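You operate a simulated robot arm through the tools that you are given. There is no shell and no other tool.

You run a simulated robot arm. Do the job below in one go: nothing can be reset, and whatever is moved stays where it is left.

TASK
Latch the bag into its ring, then strain the orange jug through it.
Fine: both latches on, steel bucket underneath, jug back where it stood. Set down upright: blue-rimmed bag, orange jug.

The check looks at the end state, three seconds after you hand in, the way a careful person would. Anything else that was tipped, shoved, dropped, spilled or broken makes it a failure.

THE ROBOT
A 7-joint arm with a two-finger parallel gripper, fixed in place. Base frame: the origin is at the foot of the arm, x ahead of it, y to its left, z up; the work surface is at about z = 0.84. Readings come in m, degrees, newtons and seconds.
Its first joint turns from -149.0 to 149.0 degrees. Payload 3.43 kg.
The tool frame sits at the grasp point between the pads (the TCP): z along the fingers, y along the line on which they close. The tips reach 0.03 m beyond it. Largest opening 0.094 m; finger width 0.028, thickness 0.01; the body of the gripper, 0.05 by 0.096 m, starts 0.055 m behind the TCP.
Orientation is that of the tool frame in the base frame, as a unit quaternion [x, y, z, w]. With the fingers straight down and closing along the base's y, the tool's x points along the base's -x, its y along +y and its z along -z.

THE INTERFACE
- The arm moves only by the tool drive_tool. Its argument "rows" is a list of rows, each an object of numbers (a shift or turn left out is 0, a gripper value left out holds the last): "x", "y", "z": the shift along the tool's x, y, z in m; "rx", "ry", "rz": the turn, a rotation vector about the tool's x, y, z in degrees. In form: [{"x": .., "y": .., "z": .., "rx": .., "ry": .., "rz": ..}, ...]. A call has 1 to 20 rows; each row is the pose to reach, as a shift and turn from the pose commanded when the call began, along the tool's axes at that moment. "gripper" is the finger opening in m, from 0 to 0.094, set as the call begins (left out, the last holds). Rows are played at 5 a second. More than 0.05 m and 8.6 degrees between two rows, or a gripper value outside its range, and nothing of the call is played. Where a pose cannot be reached the arm comes as near as it can. A force on the tool above 40 N (or 10 N above the force at the start of the call, whichever is more), or a blocked arm, ends the call early, and 0.2 s more pass. The fingers move at their own pace (about 0.045 m/s each) and stop on an object; they squeeze with about 30 N. The grip force told is the motor's: it shows also when the fingers shut on nothing. Time passes only in rows, and 0.2 s behind the last, so rows that repeat a pose let the fingers close. It gives the time, the measured TCP pose, the force on the tool (base axes), the opening and the grip force at its end, in the units of the frame above (readings bear some noise), with the torque about the TCP (base axes, N m) and any sound that the robot's microphone picked up.
- Cameras (640 x 400 px; columns grow to the right, rows downward): "scene" is fixed at [0.3922, 0.4955, 1.4353]; the picture's right is [0.94, 0.33, 0.00], its down [0.26, -0.75, -0.60] and it looks along [-0.20, 0.57, -0.80] (base axes); focal length 232 px, centre (320, 200). "wrist" rides on the gripper at [0.076, 0.014, -0.102] in the tool frame; the picture's right is [-0.18, 0.98, 0.00], its down [-0.75, -0.14, -0.64] and it looks along [-0.63, -0.12, 0.77] (tool axes); focal length 243 px, centre (320, 200). There is no depth. A picture from a camera that has moved, and an enlarged one, comes with that camera's place and axes in the base frame and with its lens. The place of the scene camera against the robot may be out by one fixed shift of up to 0.018 m in any direction.
- snapshot(camera): a new picture of that camera. It takes no simulated time.
- enlarge(camera, box): a new picture of the part [left, top, right, bottom] of that camera's present view, enlarged. It takes no simulated time.
- job_done(): hands the job in; it is judged then, once.

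Nothing tells you positions but the pictures and the camera data. Unless the task says otherwise, let go and move clear before handing in.

The tools are called after "Emit:" by a JSON object that holds its "name" and its "arguments". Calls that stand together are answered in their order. drive_tool: Moves the arm, as the interface text tells. Its arguments: {"type":"object","properties":{"rows":{"type":"array","items":{"type":"object","properties":{"x":{"type":"number"},"y":{"type":"number"},"z":{"type":"number"},"rx":{"type":"number"},"ry":{"type":"number"},"rz":{"type":"number"}}}},"gripper":{"type":"number"}},"required":["rows"]} The other tools are called the same way: snapshot (camera) takes a picture; enlarge (camera, box) takes an enlarged picture of a part of a camera's view; job_done () hands the job in.

At the start:

```text
time_s: 0.0
ee_pos: [0.2069, 0.9667, 1.1467]
tcp_rot: [0.0, 1.0, 0.0, 0.0]
force: [0.2, -0.6, -0.8]
moment: [-0.02, 0.03, 0.01]
gripper_width: 0.0942
finger_force: 0.1
```

scene: 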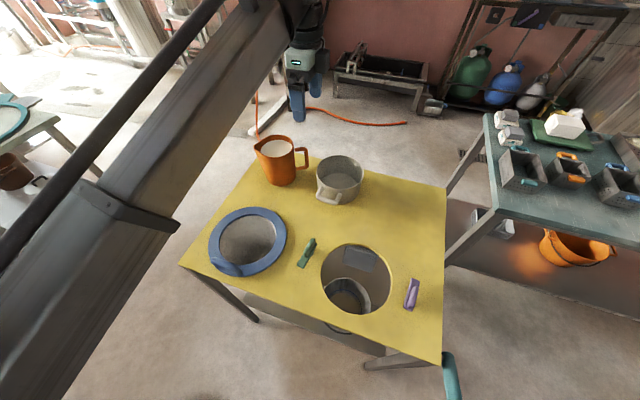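
wrist: 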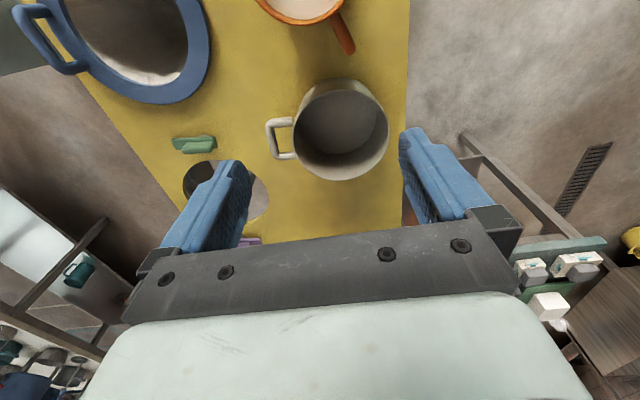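

I see a yellow table with an orange jug, a steel/gray pot, a blue-rimmed bag, a hole with a bucket beneath, and two latches (green and purple). I'll look closer before moving.

Emit:
{"name": "enlarge", "arguments": {"camera": "scene", "box": [180, 120, 460, 295]}}

Emit:
{"name": "enlarge", "arguments": {"camera": "scene", "box": [280, 220, 460, 360]}}

Emit:
{"name": "enlarge", "arguments": {"camera": "wrist", "box": [0, 0, 420, 262]}}

Emit:
{"name": "enlarge", "arguments": {"camera": "scene", "box": [190, 190, 350, 300]}}

```text
2.29 times, centred on (320, 208) of scene
camera zoom: at [0.3922, 0.4955, 1.4353], right [0.94, 0.33, 0.0], down [0.26, -0.75, -0.6], along [-0.2, 0.57, -0.8], focal length 530 px, centre (320, 183)
```

zoom: 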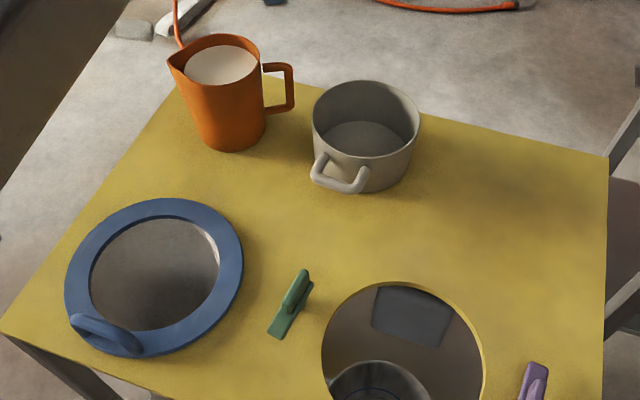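

```text
2.86 times, centred on (370, 290) of scene
camera zoom: at [0.3922, 0.4955, 1.4353], right [0.94, 0.33, 0.0], down [0.26, -0.75, -0.6], along [-0.2, 0.57, -0.8], focal length 663 px, centre (177, -57)
```

zoom: 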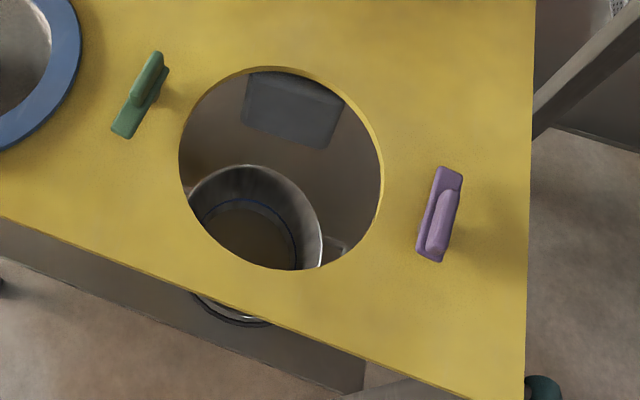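

```text
1.52 times, centred on (210, 131) of wrist
camera zoom: at [0.1296, 0.9807, 1.2486], right [0.18, 0.98, 0.0], down [0.75, -0.14, 0.64], along [0.63, -0.12, -0.77], focal length 370 px, centre (488, 305)
```

zoom: 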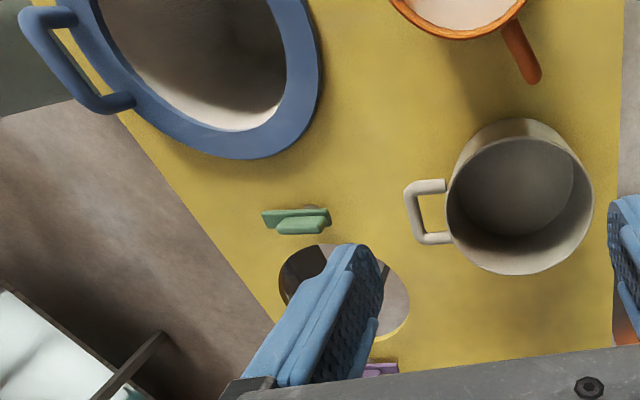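

```text
3.64 times, centred on (270, 245) of scene
camera zoom: at [0.3922, 0.4955, 1.4353], right [0.94, 0.33, 0.0], down [0.26, -0.75, -0.6], along [-0.2, 0.57, -0.8], focal length 844 px, centre (502, 36)
```

zoom: 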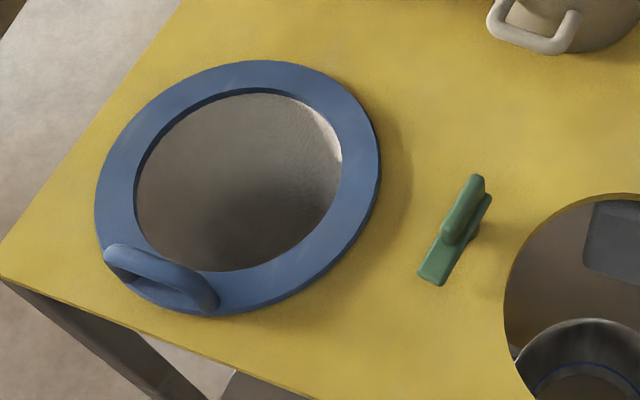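

I see the bag rim parked flat on the table near (0.10, 0.71), the ring hole near (0.415, 0.715) with a bucket below, a green latch near (0.27, 0.73), a purple latch near (0.55, 0.72), a jug near (0.10, 0.96) and a pot near (0.29, 0.97). Next I move the arm to look from above.

Emit:
{"name": "drive_tool", "arguments": {"rows": [{"x": 0.0, "y": -0.045, "z": 0.0}, {"x": 0.0, "y": -0.09, "z": 0.0}, {"x": 0.0, "y": -0.135, "z": 0.0}, {"x": 0.0, "y": -0.18, "z": 0.0}, {"x": 0.0, "y": -0.212, "z": 0.0}], "gripper": 0.04}}

Emit:
{"name": "snapshot", "arguments": {"camera": "wrist"}}

Emit:
{"name": "snapshot", "arguments": {"camera": "scene"}}

```text
time_s: 1.2
ee_pos: [0.2056, 0.7542, 1.1454]
tcp_rot: [0.0, 1.0, 0.0, 0.0]
force: [0.2, 0.2, 0.1]
moment: [-0.02, -0.01, -0.01]
gripper_width: 0.0399
finger_force: 0.1
```

```text
taken
camera wrist: at [0.13, 0.7691, 1.2462], right [0.18, 0.98, 0.0], down [0.75, -0.14, 0.64], along [0.63, -0.12, -0.77], focal length 243 px, centre (320, 200)
```

wrist: 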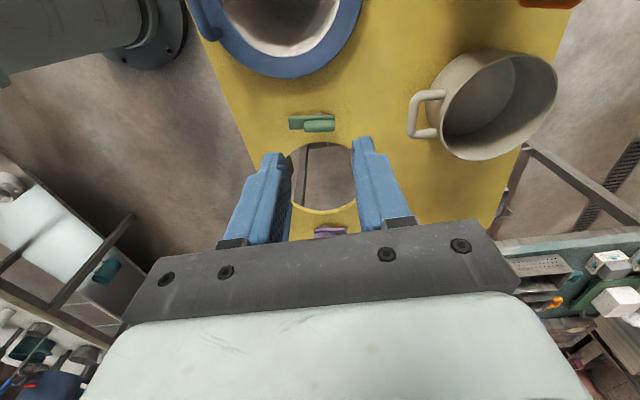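

```text
taken
```

scene: 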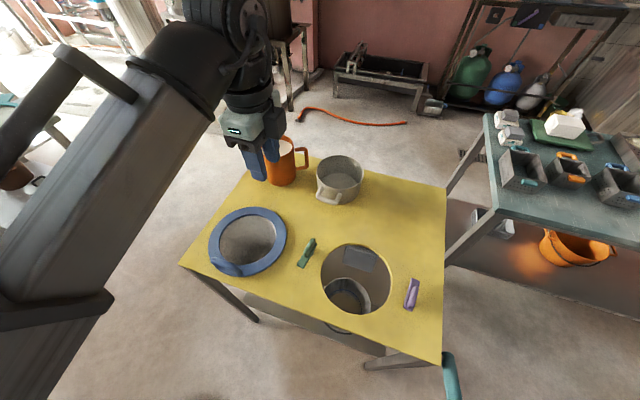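

The arm is above the left part of the table; the fingers hide the hole. I move back toward -x to see the latches, hole and bag in one picture.

Emit:
{"name": "drive_tool", "arguments": {"rows": [{"x": 0.045}, {"x": 0.09}, {"x": 0.135}, {"x": 0.18}, {"x": 0.2}]}}

Emit:
{"name": "snapshot", "arguments": {"camera": "wrist"}}

Emit:
{"name": "enlarge", "arguments": {"camera": "wrist", "box": [200, 60, 460, 222]}}

```text
time_s: 2.4
ee_pos: [0.008, 0.7526, 1.1462]
tcp_rot: [0.0, 1.0, 0.0, 0.0]
force: [-0.1, -0.7, -0.9]
moment: [-0.03, -0.02, 0.01]
gripper_width: 0.0401
finger_force: 0.1
```

```text
taken
camera wrist: at [-0.0695, 0.7677, 1.2473], right [0.18, 0.98, 0.0], down [0.75, -0.14, 0.64], along [0.63, -0.12, -0.77], focal length 243 px, centre (320, 200)
```

wrist: 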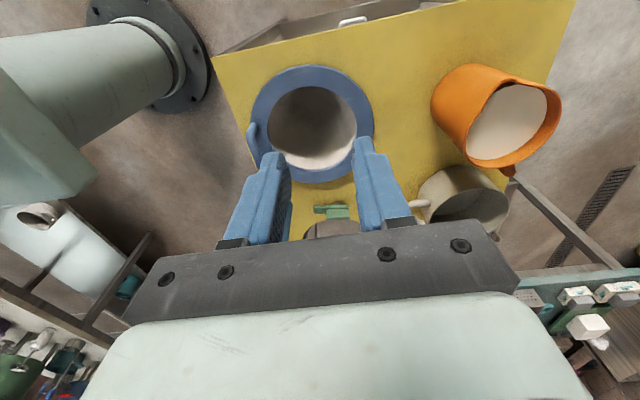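

```text
2.46 times, centred on (330, 141) of wrist
camera zoom: at [-0.0695, 0.7677, 1.2473], right [0.18, 0.98, 0.0], down [0.75, -0.14, 0.64], along [0.63, -0.12, -0.77], focal length 597 px, centre (295, 345)
```

zoom: 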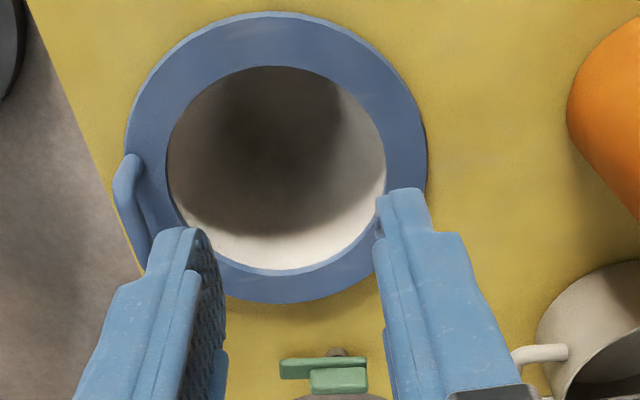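

The bag rim centre is about (0.09, 0.72) with its loop handle on the -y side; the bag itself is deep. I'll zoom in on the handle, the latches and the hole.

Emit:
{"name": "enlarge", "arguments": {"camera": "scene", "box": [200, 240, 264, 280]}}

Emit:
{"name": "enlarge", "arguments": {"camera": "scene", "box": [285, 230, 333, 275]}}

Emit:
{"name": "enlarge", "arguments": {"camera": "scene", "box": [388, 265, 436, 320]}}

Emit:
{"name": "enlarge", "arguments": {"camera": "scene", "box": [230, 285, 400, 391]}}

Emit:
{"name": "enlarge", "arguments": {"camera": "scene", "box": [240, 120, 380, 208]}}

```text
10.00 times, centred on (232, 260) of scene
camera zoom: at [0.3922, 0.4955, 1.4353], right [0.94, 0.33, 0.0], down [0.26, -0.75, -0.6], along [-0.2, 0.57, -0.8], focal length 2320 px, centre (1200, -400)
```

zoom: 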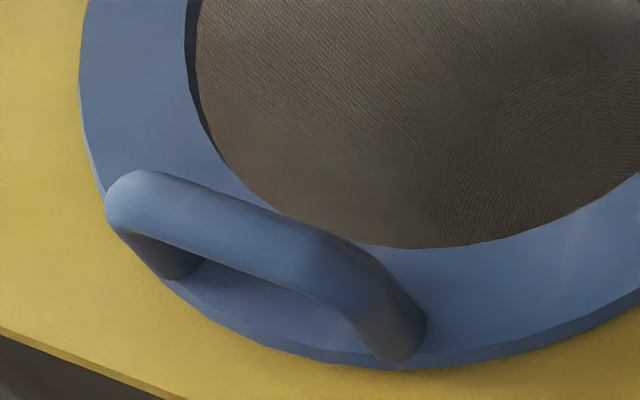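

```text
8.89 times, centred on (309, 252) of scene
camera zoom: at [0.3922, 0.4955, 1.4353], right [0.94, 0.33, 0.0], down [0.26, -0.75, -0.6], along [-0.2, 0.57, -0.8], focal length 2062 px, centre (418, -267)
```

zoom: 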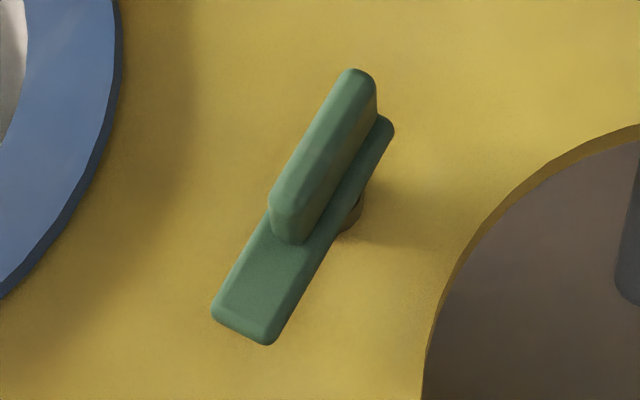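

```text
7.27 times, centred on (412, 292) of scene
camera zoom: at [0.3922, 0.4955, 1.4353], right [0.94, 0.33, 0.0], down [0.26, -0.75, -0.6], along [-0.2, 0.57, -0.8], focal length 1687 px, centre (-349, -473)
```

zoom: 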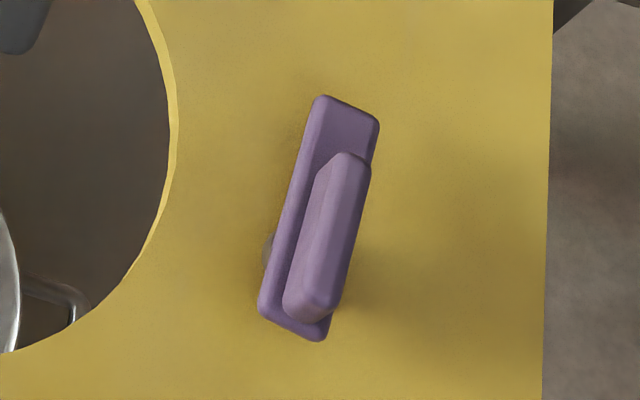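

```text
3.76 times, centred on (315, 338) of scene
camera zoom: at [0.3922, 0.4955, 1.4353], right [0.94, 0.33, 0.0], down [0.26, -0.75, -0.6], along [-0.2, 0.57, -0.8], focal length 874 px, centre (339, -320)
```

zoom: 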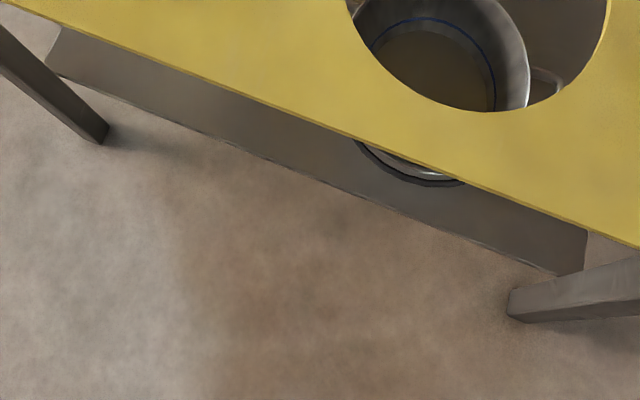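

```text
4.55 times, centred on (310, 164) of scene
camera zoom: at [0.3922, 0.4955, 1.4353], right [0.94, 0.33, 0.0], down [0.26, -0.75, -0.6], along [-0.2, 0.57, -0.8], focal length 1055 px, centre (366, 364)
```

zoom: 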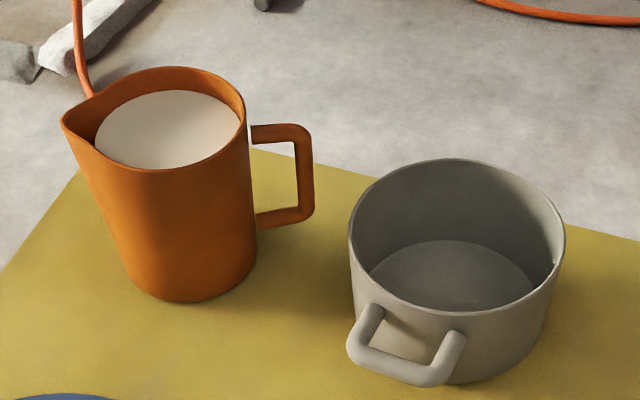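

The latches are pivoted toggles: the green arm points -y and the purple arm +y, so both need a quarter turn counter-clockwise to reach over the rim. A shiny steel bucket stands on a shelf beneath the hole; I'll look straight down through the hole to see if it is centred.

Emit:
{"name": "drive_tool", "arguments": {"rows": [{"x": -0.0442, "y": -0.005, "z": 0.0046, "ry": 2}, {"x": -0.0884, "y": -0.01, "z": 0.0092, "ry": 4}, {"x": -0.1326, "y": -0.015, "z": 0.0138, "ry": 6}, {"x": -0.1768, "y": -0.02, "z": 0.0184, "ry": 8}, {"x": -0.221, "y": -0.025, "z": 0.023, "ry": 10}, {"x": -0.2652, "y": -0.03, "z": 0.0276, "ry": 12}, {"x": -0.3094, "y": -0.035, "z": 0.0322, "ry": 14}, {"x": -0.3536, "y": -0.04, "z": 0.0368, "ry": 16}, {"x": -0.3978, "y": -0.045, "z": 0.0414, "ry": 18}, {"x": -0.442, "y": -0.05, "z": 0.046, "ry": 20}], "gripper": 0.094}}

Emit:
{"name": "snapshot", "arguments": {"camera": "wrist"}}

Emit:
{"name": "enlarge", "arguments": {"camera": "wrist", "box": [200, 40, 420, 178]}}

```text
time_s: 4.6
ee_pos: [0.4461, 0.7169, 1.077]
tcp_rot: [0.002, 0.986, 0.017, -0.166]
force: [-0.7, 0.7, -0.5]
moment: [0.01, 0.02, -0.02]
gripper_width: 0.094
finger_force: 0.0
out of reach, approached as far as the arm can: row 7, 8, 9, 10
```

```text
taken
camera wrist: at [0.4077, 0.7279, 1.1984], right [0.18, 0.98, -0.03], down [0.92, -0.16, 0.36], along [0.34, -0.09, -0.93], focal length 243 px, centre (320, 200)
```

wrist: 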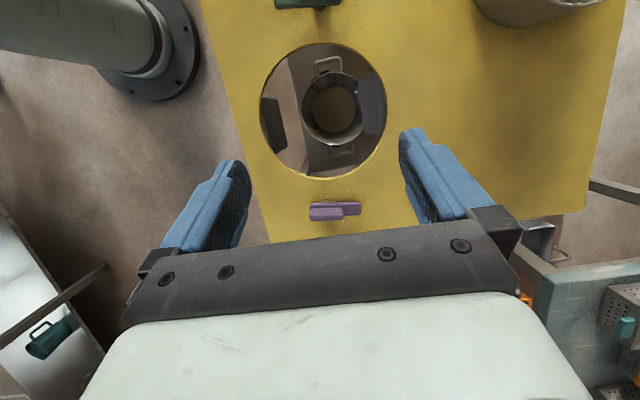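

```text
2.90 times, centred on (310, 109) of wrist
camera zoom: at [0.4077, 0.7279, 1.1984], right [0.18, 0.98, -0.03], down [0.92, -0.16, 0.36], along [0.34, -0.09, -0.93], focal length 703 px, centre (349, 464)
```

zoom: 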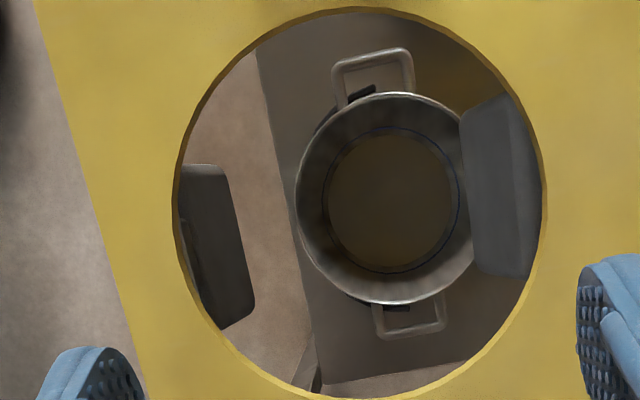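

Looking down the hole: hole centre ≈ (0.408, 0.722), and the steel bucket with two loops stands on the shelf almost centred below it (≈ (0.409, 0.742)), so it's already underneath; two dark guide plates hang beneath the table at the ±y sides. I untilt the tool and go look at the bag handle from above.

Emit:
{"name": "drive_tool", "arguments": {"rows": [{"x": 0.035, "y": -0.006, "z": 0.013, "ry": -4}, {"x": 0.07, "y": -0.012, "z": 0.026, "ry": -8}, {"x": 0.105, "y": -0.018, "z": 0.039, "ry": -12}, {"x": 0.14, "y": -0.024, "z": 0.052, "ry": -16}, {"x": 0.174, "y": -0.03, "z": 0.064, "ry": -20}]}}

```text
time_s: 5.8
ee_pos: [0.2591, 0.6874, 1.0753]
tcp_rot: [0.0, 1.0, 0.0, 0.001]
force: [0.0, 0.3, -0.5]
moment: [0.02, 0.02, -0.03]
gripper_width: 0.0943
finger_force: 0.0
```

The tool is vertical again at (0.26, 0.69, 1.08). Now I move above the bag handle.

Emit:
{"name": "drive_tool", "arguments": {"rows": [{"x": 0.045, "y": -0.012, "z": 0.006}, {"x": 0.09, "y": -0.024, "z": 0.012}, {"x": 0.135, "y": -0.036, "z": 0.018}, {"x": 0.179, "y": -0.047, "z": 0.025}]}}

Emit:
{"name": "snapshot", "arguments": {"camera": "wrist"}}

Emit:
{"name": "enlarge", "arguments": {"camera": "wrist", "box": [220, 20, 440, 158]}}

```text
time_s: 6.8
ee_pos: [0.0808, 0.6381, 1.0483]
tcp_rot: [0.0, 1.0, 0.0, -0.001]
force: [-0.7, 0.6, 0.6]
moment: [0.01, 0.01, -0.01]
gripper_width: 0.0939
finger_force: 0.0
```

```text
taken
camera wrist: at [0.0035, 0.6527, 1.1509], right [0.18, 0.98, 0.0], down [0.75, -0.14, 0.64], along [0.63, -0.12, -0.77], focal length 243 px, centre (320, 200)
```

wrist: 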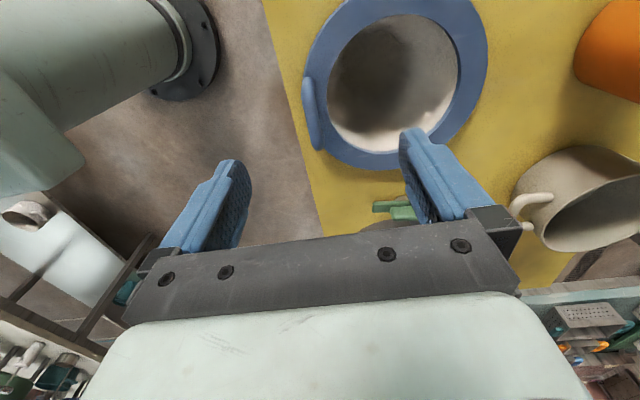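

```text
2.90 times, centred on (330, 89) of wrist
camera zoom: at [0.0035, 0.6527, 1.1509], right [0.18, 0.98, 0.0], down [0.75, -0.14, 0.64], along [0.63, -0.12, -0.77], focal length 703 px, centre (291, 522)
```

zoom: 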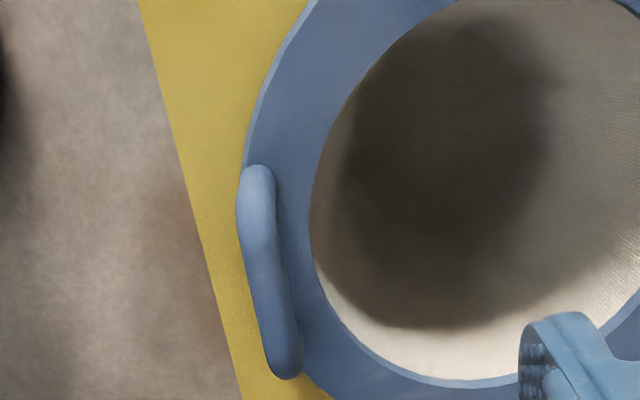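

The bag's centre is about (0.105, 0.720), and its handle bar runs along x at about (0.105, 0.6265), z ≈ 0.88. I come down over it with the fingers half open, stopping just above to check.

Emit:
{"name": "drive_tool", "arguments": {"rows": [{"x": -0.012, "y": -0.006, "z": 0.03}, {"x": -0.024, "y": -0.0116, "z": 0.06}, {"x": -0.024, "y": -0.0116, "z": 0.09}, {"x": -0.024, "y": -0.0116, "z": 0.118}], "gripper": 0.055}}

Emit:
{"name": "snapshot", "arguments": {"camera": "wrist"}}

Emit:
{"name": "snapshot", "arguments": {"camera": "scene"}}

```text
time_s: 7.8
ee_pos: [0.1066, 0.6307, 0.9329]
tcp_rot: [0.0, 1.0, -0.001, 0.0]
force: [0.3, 0.2, -0.9]
moment: [0.0, -0.01, -0.01]
gripper_width: 0.0552
finger_force: 0.0
```

```text
taken
camera wrist: at [0.0289, 0.6441, 1.0344], right [0.18, 0.98, 0.0], down [0.75, -0.14, 0.64], along [0.63, -0.12, -0.77], focal length 243 px, centre (320, 200)
```

wrist: 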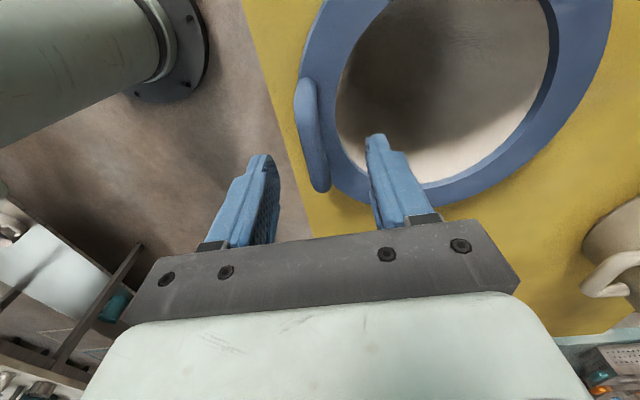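

```text
taken
```

scene: 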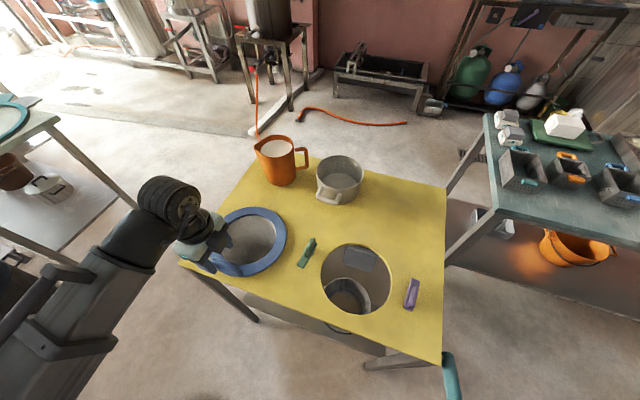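

The fingers straddle the bar roughly centred, with the bar about 4 mm further to -y and turned some 4° clockwise. I correct that and go down to just above the rim.

Emit:
{"name": "drive_tool", "arguments": {"rows": [{"y": -0.004, "rz": 4}, {"y": -0.004, "z": 0.016, "rz": 4}, {"y": -0.004, "z": 0.032, "rz": 4}, {"y": -0.004, "z": 0.044, "rz": 4}]}}

Emit:
{"name": "snapshot", "arguments": {"camera": "wrist"}}

Emit:
{"name": "enlarge", "arguments": {"camera": "scene", "box": [180, 210, 276, 270]}}

```text
time_s: 8.8
ee_pos: [0.1051, 0.6235, 0.8867]
tcp_rot: [0.035, 0.999, 0.0, 0.001]
force: [-0.2, 0.7, 0.5]
moment: [-0.01, 0.01, -0.01]
gripper_width: 0.0551
finger_force: 0.1
```

```text
taken
camera wrist: at [0.03, 0.6443, 0.9893], right [0.25, 0.97, 0.0], down [0.74, -0.19, 0.64], along [0.62, -0.16, -0.77], focal length 243 px, centre (320, 200)
```

wrist: 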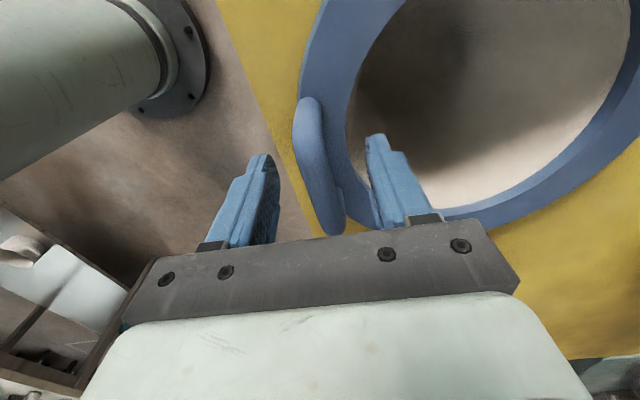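

```text
6.67 times, centred on (228, 240) of scene
camera zoom: at [0.3922, 0.4955, 1.4353], right [0.94, 0.33, 0.0], down [0.26, -0.75, -0.6], along [-0.2, 0.57, -0.8], focal length 1547 px, centre (933, -67)
```

zoom: 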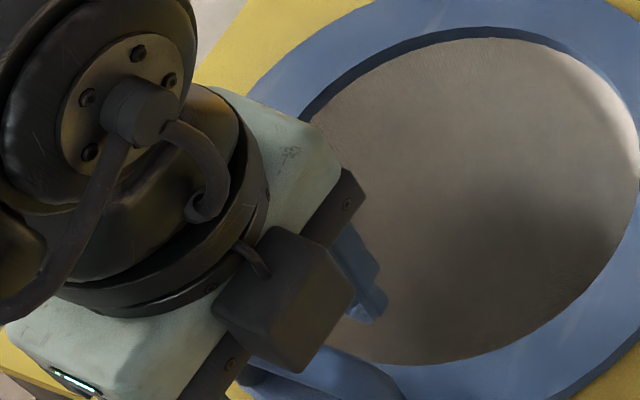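

The bar sits centred between the fingers and parallel to the pads, no contact yet. I close on it.

Emit:
{"name": "drive_tool", "arguments": {"rows": [{"x": 0}, {"x": 0}, {"x": 0}, {"x": 0}, {"x": 0}], "gripper": 0.0}}

Emit:
{"name": "snapshot", "arguments": {"camera": "wrist"}}

```text
time_s: 10.0
ee_pos: [0.1058, 0.6232, 0.8881]
tcp_rot: [0.035, 0.999, 0.0, 0.001]
force: [-0.5, 0.2, 0.0]
moment: [-0.04, 0.08, 0.05]
gripper_width: 0.019
finger_force: 30.3
```

```text
taken
camera wrist: at [0.03, 0.6444, 0.9895], right [0.25, 0.97, 0.0], down [0.74, -0.19, 0.64], along [0.62, -0.16, -0.77], focal length 243 px, centre (320, 200)
```

wrist: 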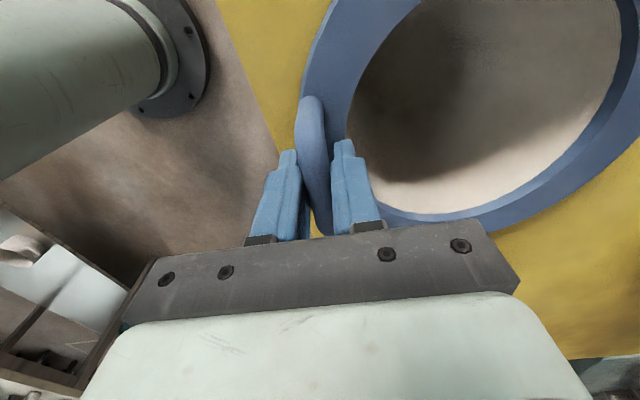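

The gripper holds the bar (19 mm). I lift a little and check for tilting.

Emit:
{"name": "drive_tool", "arguments": {"rows": [{"z": -0.008}, {"z": -0.016}, {"z": -0.024}, {"z": -0.032}, {"z": -0.04}]}}

Emit:
{"name": "snapshot", "arguments": {"camera": "wrist"}}

Emit:
{"name": "enlarge", "arguments": {"camera": "scene", "box": [160, 170, 320, 280]}}

```text
time_s: 11.2
ee_pos: [0.1042, 0.6234, 0.9291]
tcp_rot: [0.035, 0.999, 0.0, 0.0]
force: [-0.6, -0.4, -1.7]
moment: [-0.17, -0.01, 0.02]
gripper_width: 0.0139
finger_force: 30.1
```

```text
taken
camera wrist: at [0.0291, 0.6431, 1.0301], right [0.25, 0.97, 0.0], down [0.74, -0.19, 0.64], along [0.62, -0.16, -0.77], focal length 243 px, centre (320, 200)
```

wrist: 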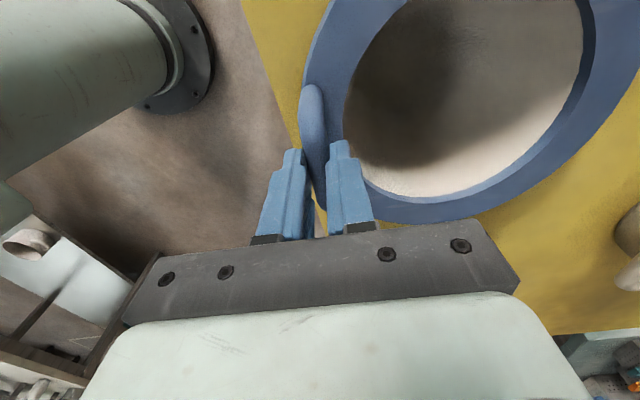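

```text
3.64 times, centred on (240, 225) of scene
camera zoom: at [0.3922, 0.4955, 1.4353], right [0.94, 0.33, 0.0], down [0.26, -0.75, -0.6], along [-0.2, 0.57, -0.8], focal length 844 px, centre (611, 109)
```

zoom: 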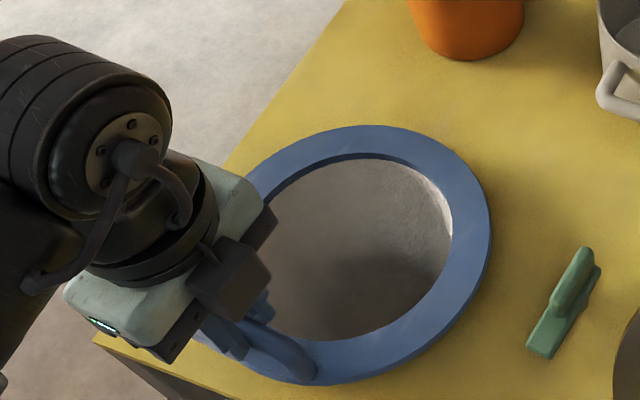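

The bag is lifted; it sagged roughly 7° about the bar but appears held (≈1.7 N). I continue lifting slowly to get the whole bag clear and watch it.

Emit:
{"name": "drive_tool", "arguments": {"rows": [{"z": -0.012}, {"z": -0.024}, {"z": -0.036}, {"z": -0.048}, {"z": -0.06}, {"z": -0.072}, {"z": -0.084}, {"z": -0.096}, {"z": -0.108}, {"z": -0.12}]}}

Emit:
{"name": "snapshot", "arguments": {"camera": "wrist"}}

Emit:
{"name": "snapshot", "arguments": {"camera": "scene"}}

```text
time_s: 13.4
ee_pos: [0.1045, 0.6247, 1.0486]
tcp_rot: [0.035, 0.999, 0.0, 0.001]
force: [0.3, -0.5, -1.9]
moment: [-0.15, 0.04, 0.02]
gripper_width: 0.0144
finger_force: 30.2
```

```text
taken
camera wrist: at [0.029, 0.6441, 1.1491], right [0.25, 0.97, 0.0], down [0.74, -0.19, 0.64], along [0.62, -0.16, -0.77], focal length 243 px, centre (320, 200)
```

wrist: 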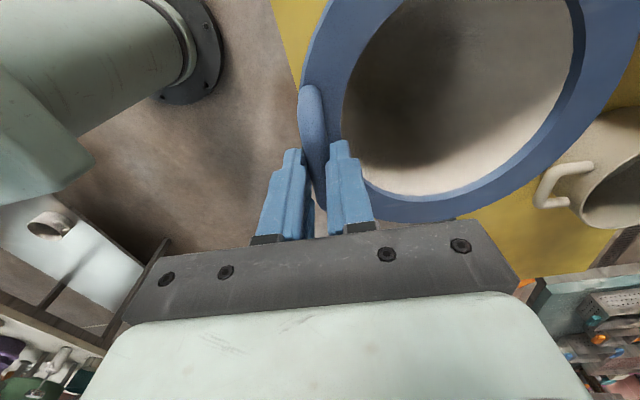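

```text
taken
```

scene: 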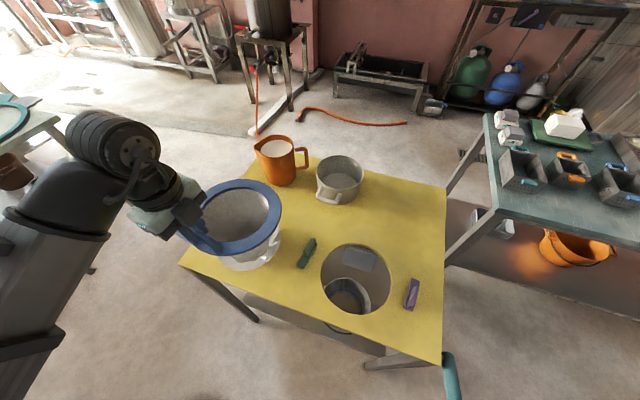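

The bag is hanging stably and its white body is visible below the rim. Let me zoom in to see its depth and shape.

Emit:
{"name": "enlarge", "arguments": {"camera": "scene", "box": [160, 160, 320, 280]}}

```text
3.33 times, centred on (240, 220) of scene
camera zoom: at [0.3922, 0.4955, 1.4353], right [0.94, 0.33, 0.0], down [0.26, -0.75, -0.6], along [-0.2, 0.57, -0.8], focal length 773 px, centre (587, 133)
```

zoom: 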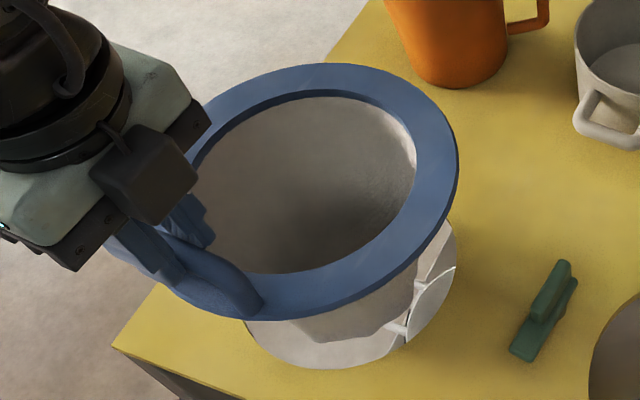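

The bag is a cone hanging well below the rim, perhaps still near the parking hole. I lift another 15 cm before moving sideways.

Emit:
{"name": "drive_tool", "arguments": {"rows": [{"z": -0.015}, {"z": -0.03}, {"z": -0.045}, {"z": -0.06}, {"z": -0.075}, {"z": -0.09}, {"z": -0.105}, {"z": -0.12}, {"z": -0.135}, {"z": -0.15}]}}

Emit:
{"name": "snapshot", "arguments": {"camera": "scene"}}

Emit:
{"name": "enlarge", "arguments": {"camera": "scene", "box": [150, 140, 330, 275]}}

Emit:
{"name": "snapshot", "arguments": {"camera": "wrist"}}

```text
time_s: 15.6
ee_pos: [0.1061, 0.6529, 1.1466]
tcp_rot: [0.035, 0.999, 0.027, 0.001]
force: [-0.1, 0.4, -2.0]
moment: [-0.18, -0.01, 0.03]
gripper_width: 0.0142
finger_force: 29.4
out of reach, approached as far as the arm can: row 4, 5, 6, 7, 8, 9, 10
```

```text
taken
```

scene: 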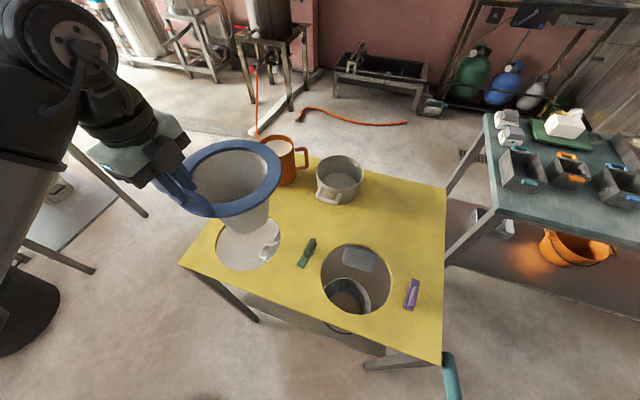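

```text
2.96 times, centred on (240, 208) of scene
camera zoom: at [0.3922, 0.4955, 1.4353], right [0.94, 0.33, 0.0], down [0.26, -0.75, -0.6], along [-0.2, 0.57, -0.8], focal length 688 px, centre (557, 178)
```

zoom: 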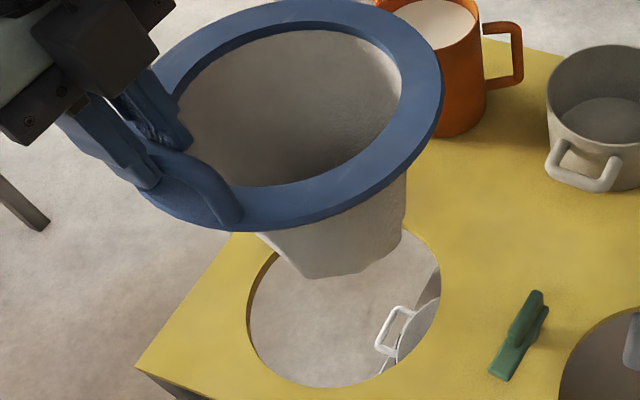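

```text
taken
camera wrist: at [0.0292, 0.6672, 1.2486], right [0.25, 0.97, 0.05], down [0.74, -0.23, 0.63], along [0.62, -0.12, -0.77], focal length 243 px, centre (320, 200)
```

wrist: 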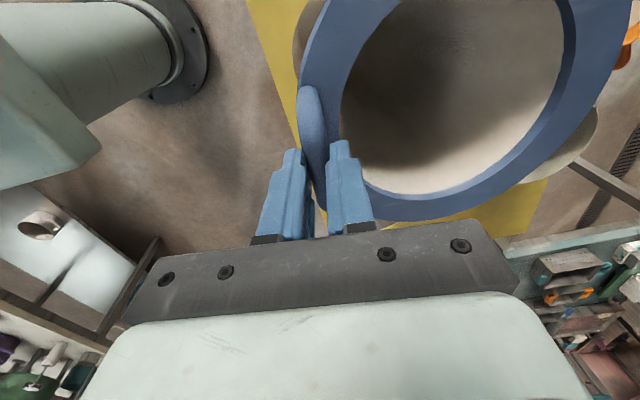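

The bag is about 0.24 m deep, so its bottom is only just above the table; raising further vertically was out of reach at this radius. Tilting the tool a few degrees outward both levels the sagging bag and helps the reach, so I do that while raising.

Emit:
{"name": "drive_tool", "arguments": {"rows": [{"z": -0.01, "rx": -1.2}, {"z": -0.02, "rx": -2.4}, {"z": -0.03, "rx": -3.6}, {"z": -0.04, "rx": -4.8}]}}

Emit:
{"name": "enlarge", "arguments": {"camera": "scene", "box": [150, 120, 330, 275]}}

```text
time_s: 16.6
ee_pos: [0.106, 0.652, 1.187]
tcp_rot: [0.034, 0.997, 0.069, 0.003]
force: [-0.1, 0.0, -1.7]
moment: [-0.19, 0.02, 0.01]
gripper_width: 0.0142
finger_force: 29.9
```

```text
2.58 times, centred on (240, 198) of scene
camera zoom: at [0.3922, 0.4955, 1.4353], right [0.94, 0.33, 0.0], down [0.26, -0.75, -0.6], along [-0.2, 0.57, -0.8], focal length 599 px, centre (526, 206)
```

zoom: 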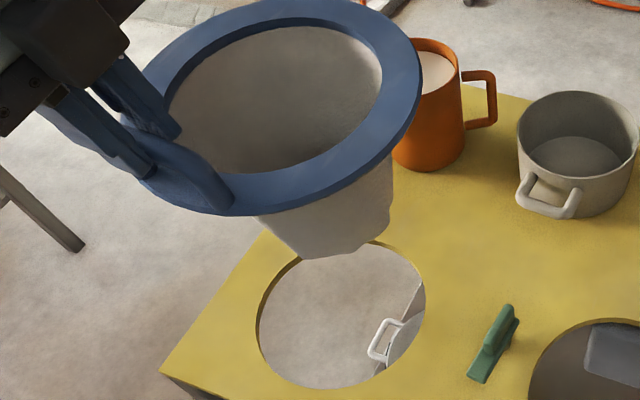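

The tool is now tilted 8° and the bag is clear of the table. I carry it toward +x while raising a bit more.

Emit:
{"name": "drive_tool", "arguments": {"rows": [{"x": -0.0133, "y": 0.0016, "z": -0.0049}, {"x": -0.0266, "y": 0.0032, "z": -0.0098}, {"x": -0.04, "y": 0.0048, "z": -0.0147}, {"x": -0.0532, "y": 0.0064, "z": -0.0196}, {"x": -0.0665, "y": 0.008, "z": -0.0245}, {"x": -0.0797, "y": 0.0095, "z": -0.0293}]}}

Emit:
{"name": "snapshot", "arguments": {"camera": "scene"}}

Emit:
{"name": "snapshot", "arguments": {"camera": "wrist"}}

```text
time_s: 18.0
ee_pos: [0.1881, 0.6503, 1.2171]
tcp_rot: [0.034, 0.997, 0.069, 0.003]
force: [-0.8, 0.1, -2.4]
moment: [-0.2, 0.02, -0.02]
gripper_width: 0.0146
finger_force: 30.3
```

```text
taken
```

scene: 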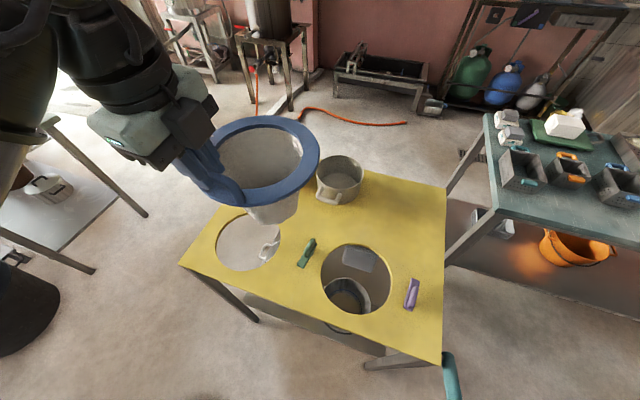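

```text
taken
camera wrist: at [0.1106, 0.6567, 1.3186], right [0.25, 0.96, 0.14], down [0.74, -0.28, 0.62], along [0.63, -0.06, -0.78], focal length 243 px, centre (320, 200)
```

wrist: 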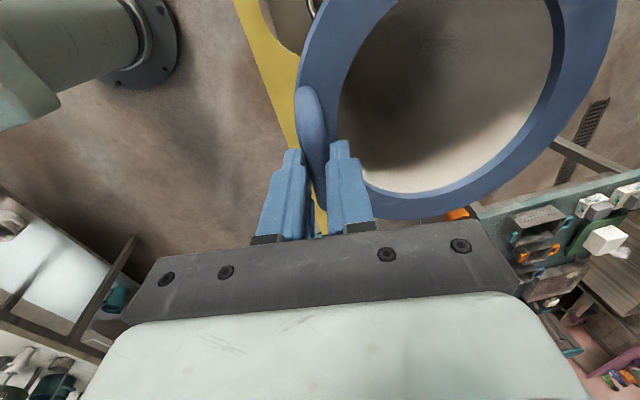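

Holding steady at z = 1.217, well above the latch. I carry on to above the ring hole.

Emit:
{"name": "drive_tool", "arguments": {"rows": [{"x": -0.025, "y": 0.0006}, {"x": -0.05, "y": 0.0012}, {"x": -0.075, "y": 0.0018}, {"x": -0.1, "y": 0.0024}, {"x": -0.125, "y": 0.003}, {"x": -0.15, "y": 0.0035}, {"x": -0.175, "y": 0.0041}, {"x": -0.2, "y": 0.0047}, {"x": -0.2232, "y": 0.0052}]}}

Emit:
{"name": "snapshot", "arguments": {"camera": "scene"}}

Emit:
{"name": "enlarge", "arguments": {"camera": "scene", "box": [270, 100, 470, 340]}}

Emit:
{"name": "snapshot", "arguments": {"camera": "wrist"}}

```text
time_s: 20.0
ee_pos: [0.4098, 0.6414, 1.2173]
tcp_rot: [0.035, 0.997, 0.069, 0.003]
force: [-0.5, 0.3, -2.0]
moment: [-0.19, 0.0, 0.0]
gripper_width: 0.0142
finger_force: 30.3
```

```text
taken
```

scene: 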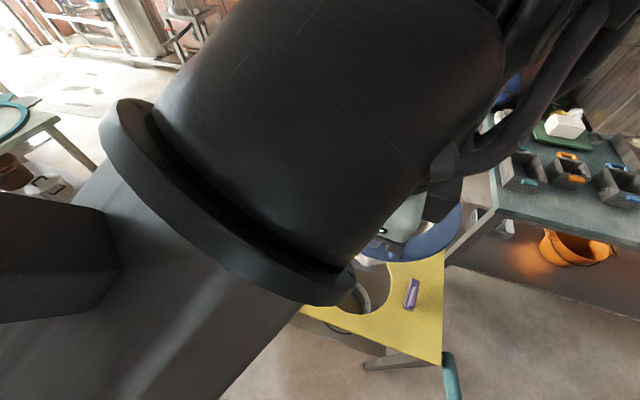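

```text
1.67 times, centred on (370, 220) of scene
camera zoom: at [0.3922, 0.4955, 1.4353], right [0.94, 0.33, 0.0], down [0.26, -0.75, -0.6], along [-0.2, 0.57, -0.8], focal length 387 px, centre (237, 167)
```

zoom: 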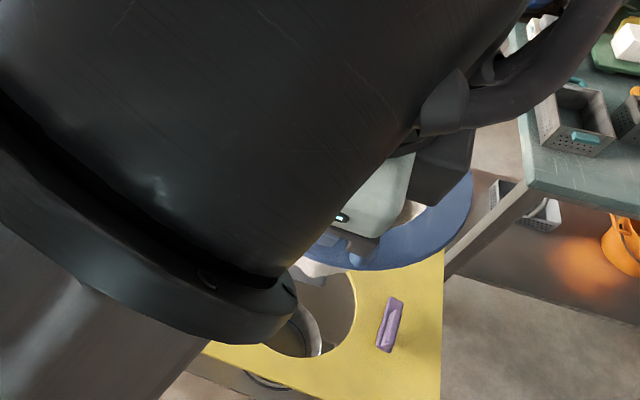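

```text
taken
camera wrist: at [0.3339, 0.6467, 1.319], right [0.25, 0.96, 0.14], down [0.74, -0.28, 0.62], along [0.63, -0.06, -0.78], focal length 243 px, centre (320, 200)
```

wrist: 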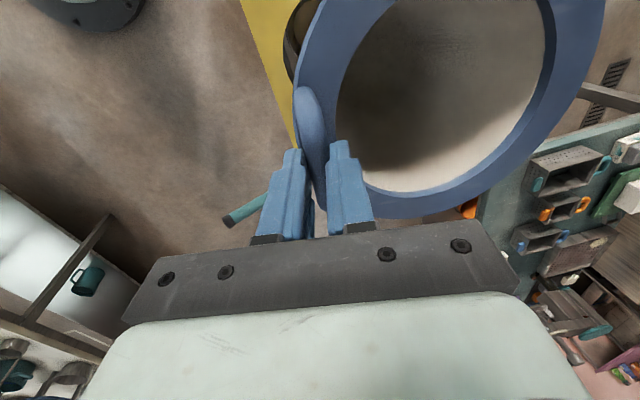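

The arm hides the scene view, so I rely on the measured offsets. The bag has crept to about 13° sag in the grip, so I tilt the tool 6° more to level it, shift over the hole centre and begin lowering.

Emit:
{"name": "drive_tool", "arguments": {"rows": [{"x": -0.0015, "y": -0.0093, "z": 0.0189, "rx": -2}, {"x": -0.003, "y": -0.0186, "z": 0.0377, "rx": -4}, {"x": -0.0044, "y": -0.0279, "z": 0.0566, "rx": -6}]}}

Emit:
{"name": "snapshot", "arguments": {"camera": "wrist"}}

Emit:
{"name": "snapshot", "arguments": {"camera": "scene"}}

```text
time_s: 20.8
ee_pos: [0.4151, 0.6209, 1.1569]
tcp_rot: [0.035, 0.992, 0.121, 0.004]
force: [0.4, 0.1, -1.5]
moment: [-0.22, 0.04, 0.0]
gripper_width: 0.0142
finger_force: 30.4
```

```text
taken
camera wrist: at [0.3374, 0.6154, 1.2585], right [0.25, 0.94, 0.24], down [0.73, -0.34, 0.59], along [0.64, 0.03, -0.77], focal length 243 px, centre (320, 200)
```

wrist: 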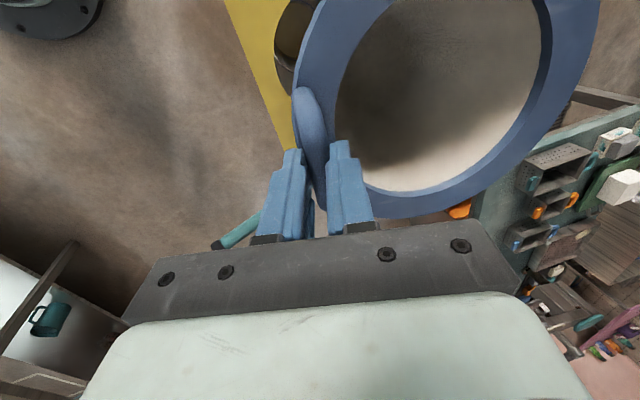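

```text
taken
```

scene: 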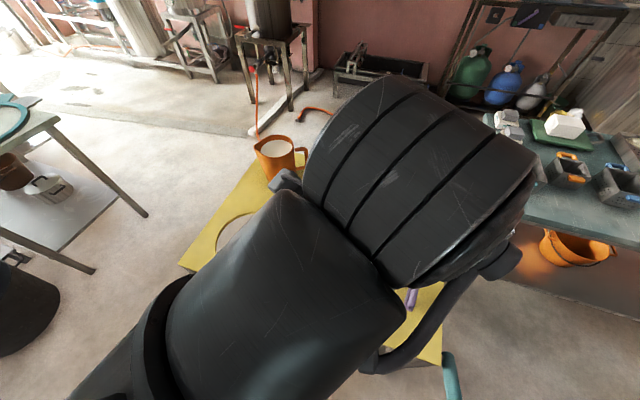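

The bag is about level now. I zoom in on the hole edge visible beside the rim to check alignment.

Emit:
{"name": "enlarge", "arguments": {"camera": "wrist", "box": [220, 0, 380, 100]}}

```text
4.00 times, centred on (300, 50) of wrist
camera zoom: at [0.3374, 0.6154, 1.2585], right [0.25, 0.94, 0.24], down [0.73, -0.34, 0.59], along [0.64, 0.03, -0.77], focal length 970 px, centre (400, 800)
```

zoom: 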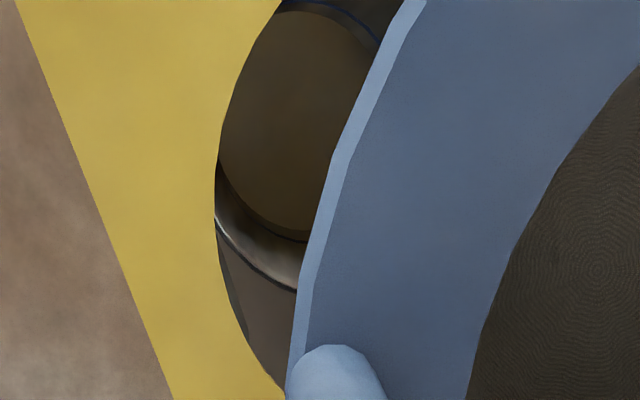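

The hole's centre computes to about (0.415, 0.720). I take a closer look at the rim to fit where the bag's centre is.

Emit:
{"name": "enlarge", "arguments": {"camera": "wrist", "box": [280, 0, 620, 230]}}

```text
1.74 times, centred on (450, 115) of wrist
camera zoom: at [0.3374, 0.6154, 1.2585], right [0.25, 0.94, 0.24], down [0.73, -0.34, 0.59], along [0.64, 0.03, -0.77], focal length 422 px, centre (94, 348)
```

zoom: 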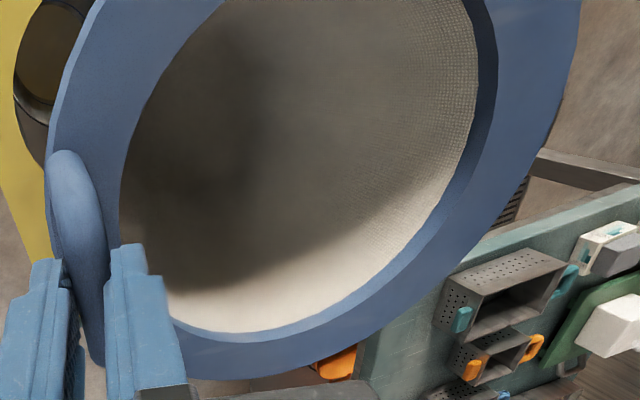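

The fit puts the bag centre within 2–3 mm of the hole centre and level. I lower it most of the way into the ring.

Emit:
{"name": "drive_tool", "arguments": {"rows": [{"y": -0.0046, "z": 0.0195, "rx": -0.15}, {"y": -0.0092, "z": 0.0389, "rx": -0.3}, {"y": -0.0138, "z": 0.0584, "rx": -0.45}, {"y": -0.0184, "z": 0.0778, "rx": -0.6}, {"y": -0.023, "z": 0.0973, "rx": -0.75}, {"y": -0.0277, "z": 0.1168, "rx": -0.9}, {"y": -0.0323, "z": 0.1362, "rx": -1.05}, {"y": -0.0369, "z": 0.1557, "rx": -1.2}, {"y": -0.0415, "z": 0.1751, "rx": -1.35}, {"y": -0.0461, "z": 0.1946, "rx": -1.5}]}}

Emit:
{"name": "snapshot", "arguments": {"camera": "wrist"}}

Emit:
{"name": "snapshot", "arguments": {"camera": "scene"}}

```text
time_s: 23.0
ee_pos: [0.4148, 0.622, 0.956]
tcp_rot: [0.034, 0.99, 0.134, 0.006]
force: [-0.6, -0.3, -2.0]
moment: [-0.22, 0.02, 0.02]
gripper_width: 0.014
finger_force: 30.0
```

```text
taken
camera wrist: at [0.3371, 0.6141, 1.058], right [0.25, 0.93, 0.26], down [0.73, -0.36, 0.58], along [0.64, 0.05, -0.77], focal length 243 px, centre (320, 200)
```

wrist: 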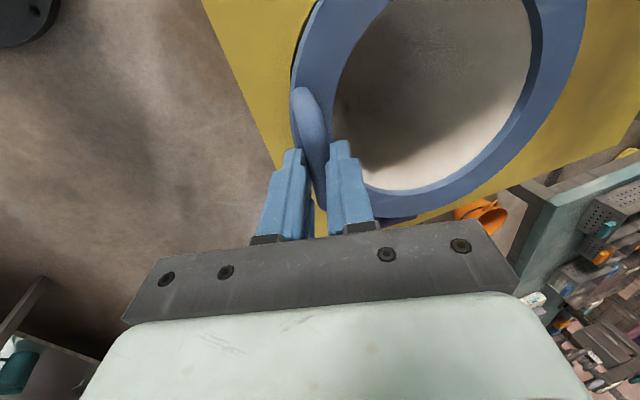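

```text
taken
```

scene: 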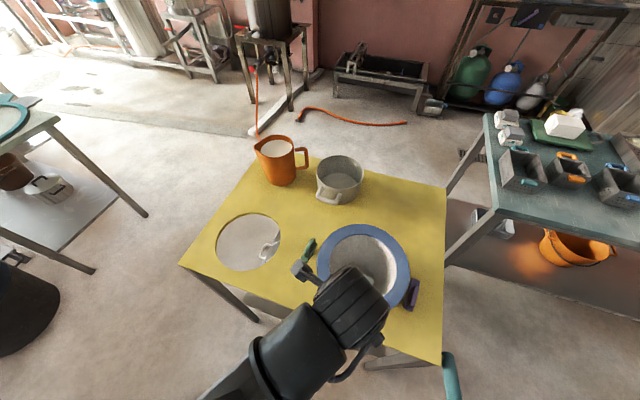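

The bag is well inside the hole with the rim about 6–7 cm above the table. I check the centring before the last descent.

Emit:
{"name": "enlarge", "arguments": {"camera": "scene", "box": [270, 200, 450, 330]}}

Emit:
{"name": "enlarge", "arguments": {"camera": "wrist", "box": [220, 0, 620, 240]}}

Emit:
{"name": "enlarge", "arguments": {"camera": "scene", "box": [205, 200, 301, 280]}}

```text
3.08 times, centred on (360, 265) of scene
camera zoom: at [0.3922, 0.4955, 1.4353], right [0.94, 0.33, 0.0], down [0.26, -0.75, -0.6], along [-0.2, 0.57, -0.8], focal length 714 px, centre (197, 0)
```

zoom: 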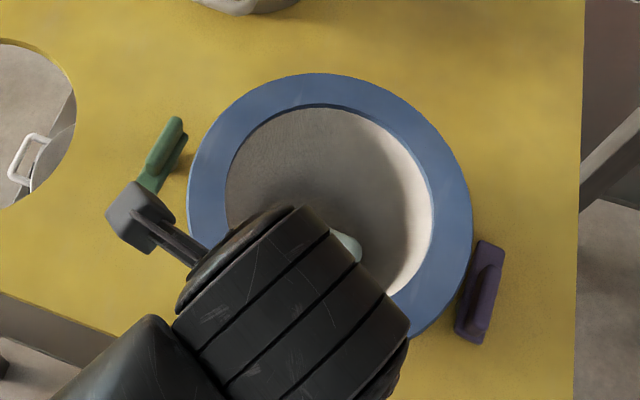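

```text
1.60 times, centred on (420, 120) of wrist
camera zoom: at [0.3371, 0.6141, 1.058], right [0.25, 0.93, 0.26], down [0.73, -0.36, 0.58], along [0.64, 0.05, -0.77], focal length 388 px, centre (160, 328)
```

zoom: 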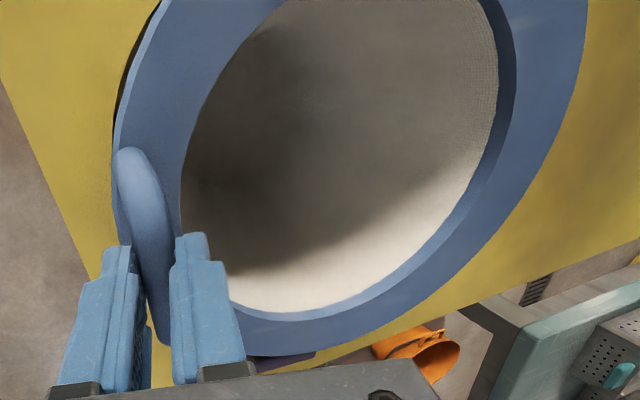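

```text
5.00 times, centred on (253, 240) of scene
camera zoom: at [0.3922, 0.4955, 1.4353], right [0.94, 0.33, 0.0], down [0.26, -0.75, -0.6], along [-0.2, 0.57, -0.8], focal length 1160 px, centre (655, 0)
```

zoom: 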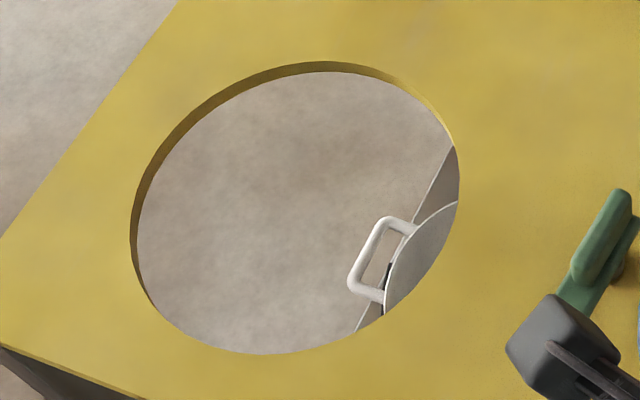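

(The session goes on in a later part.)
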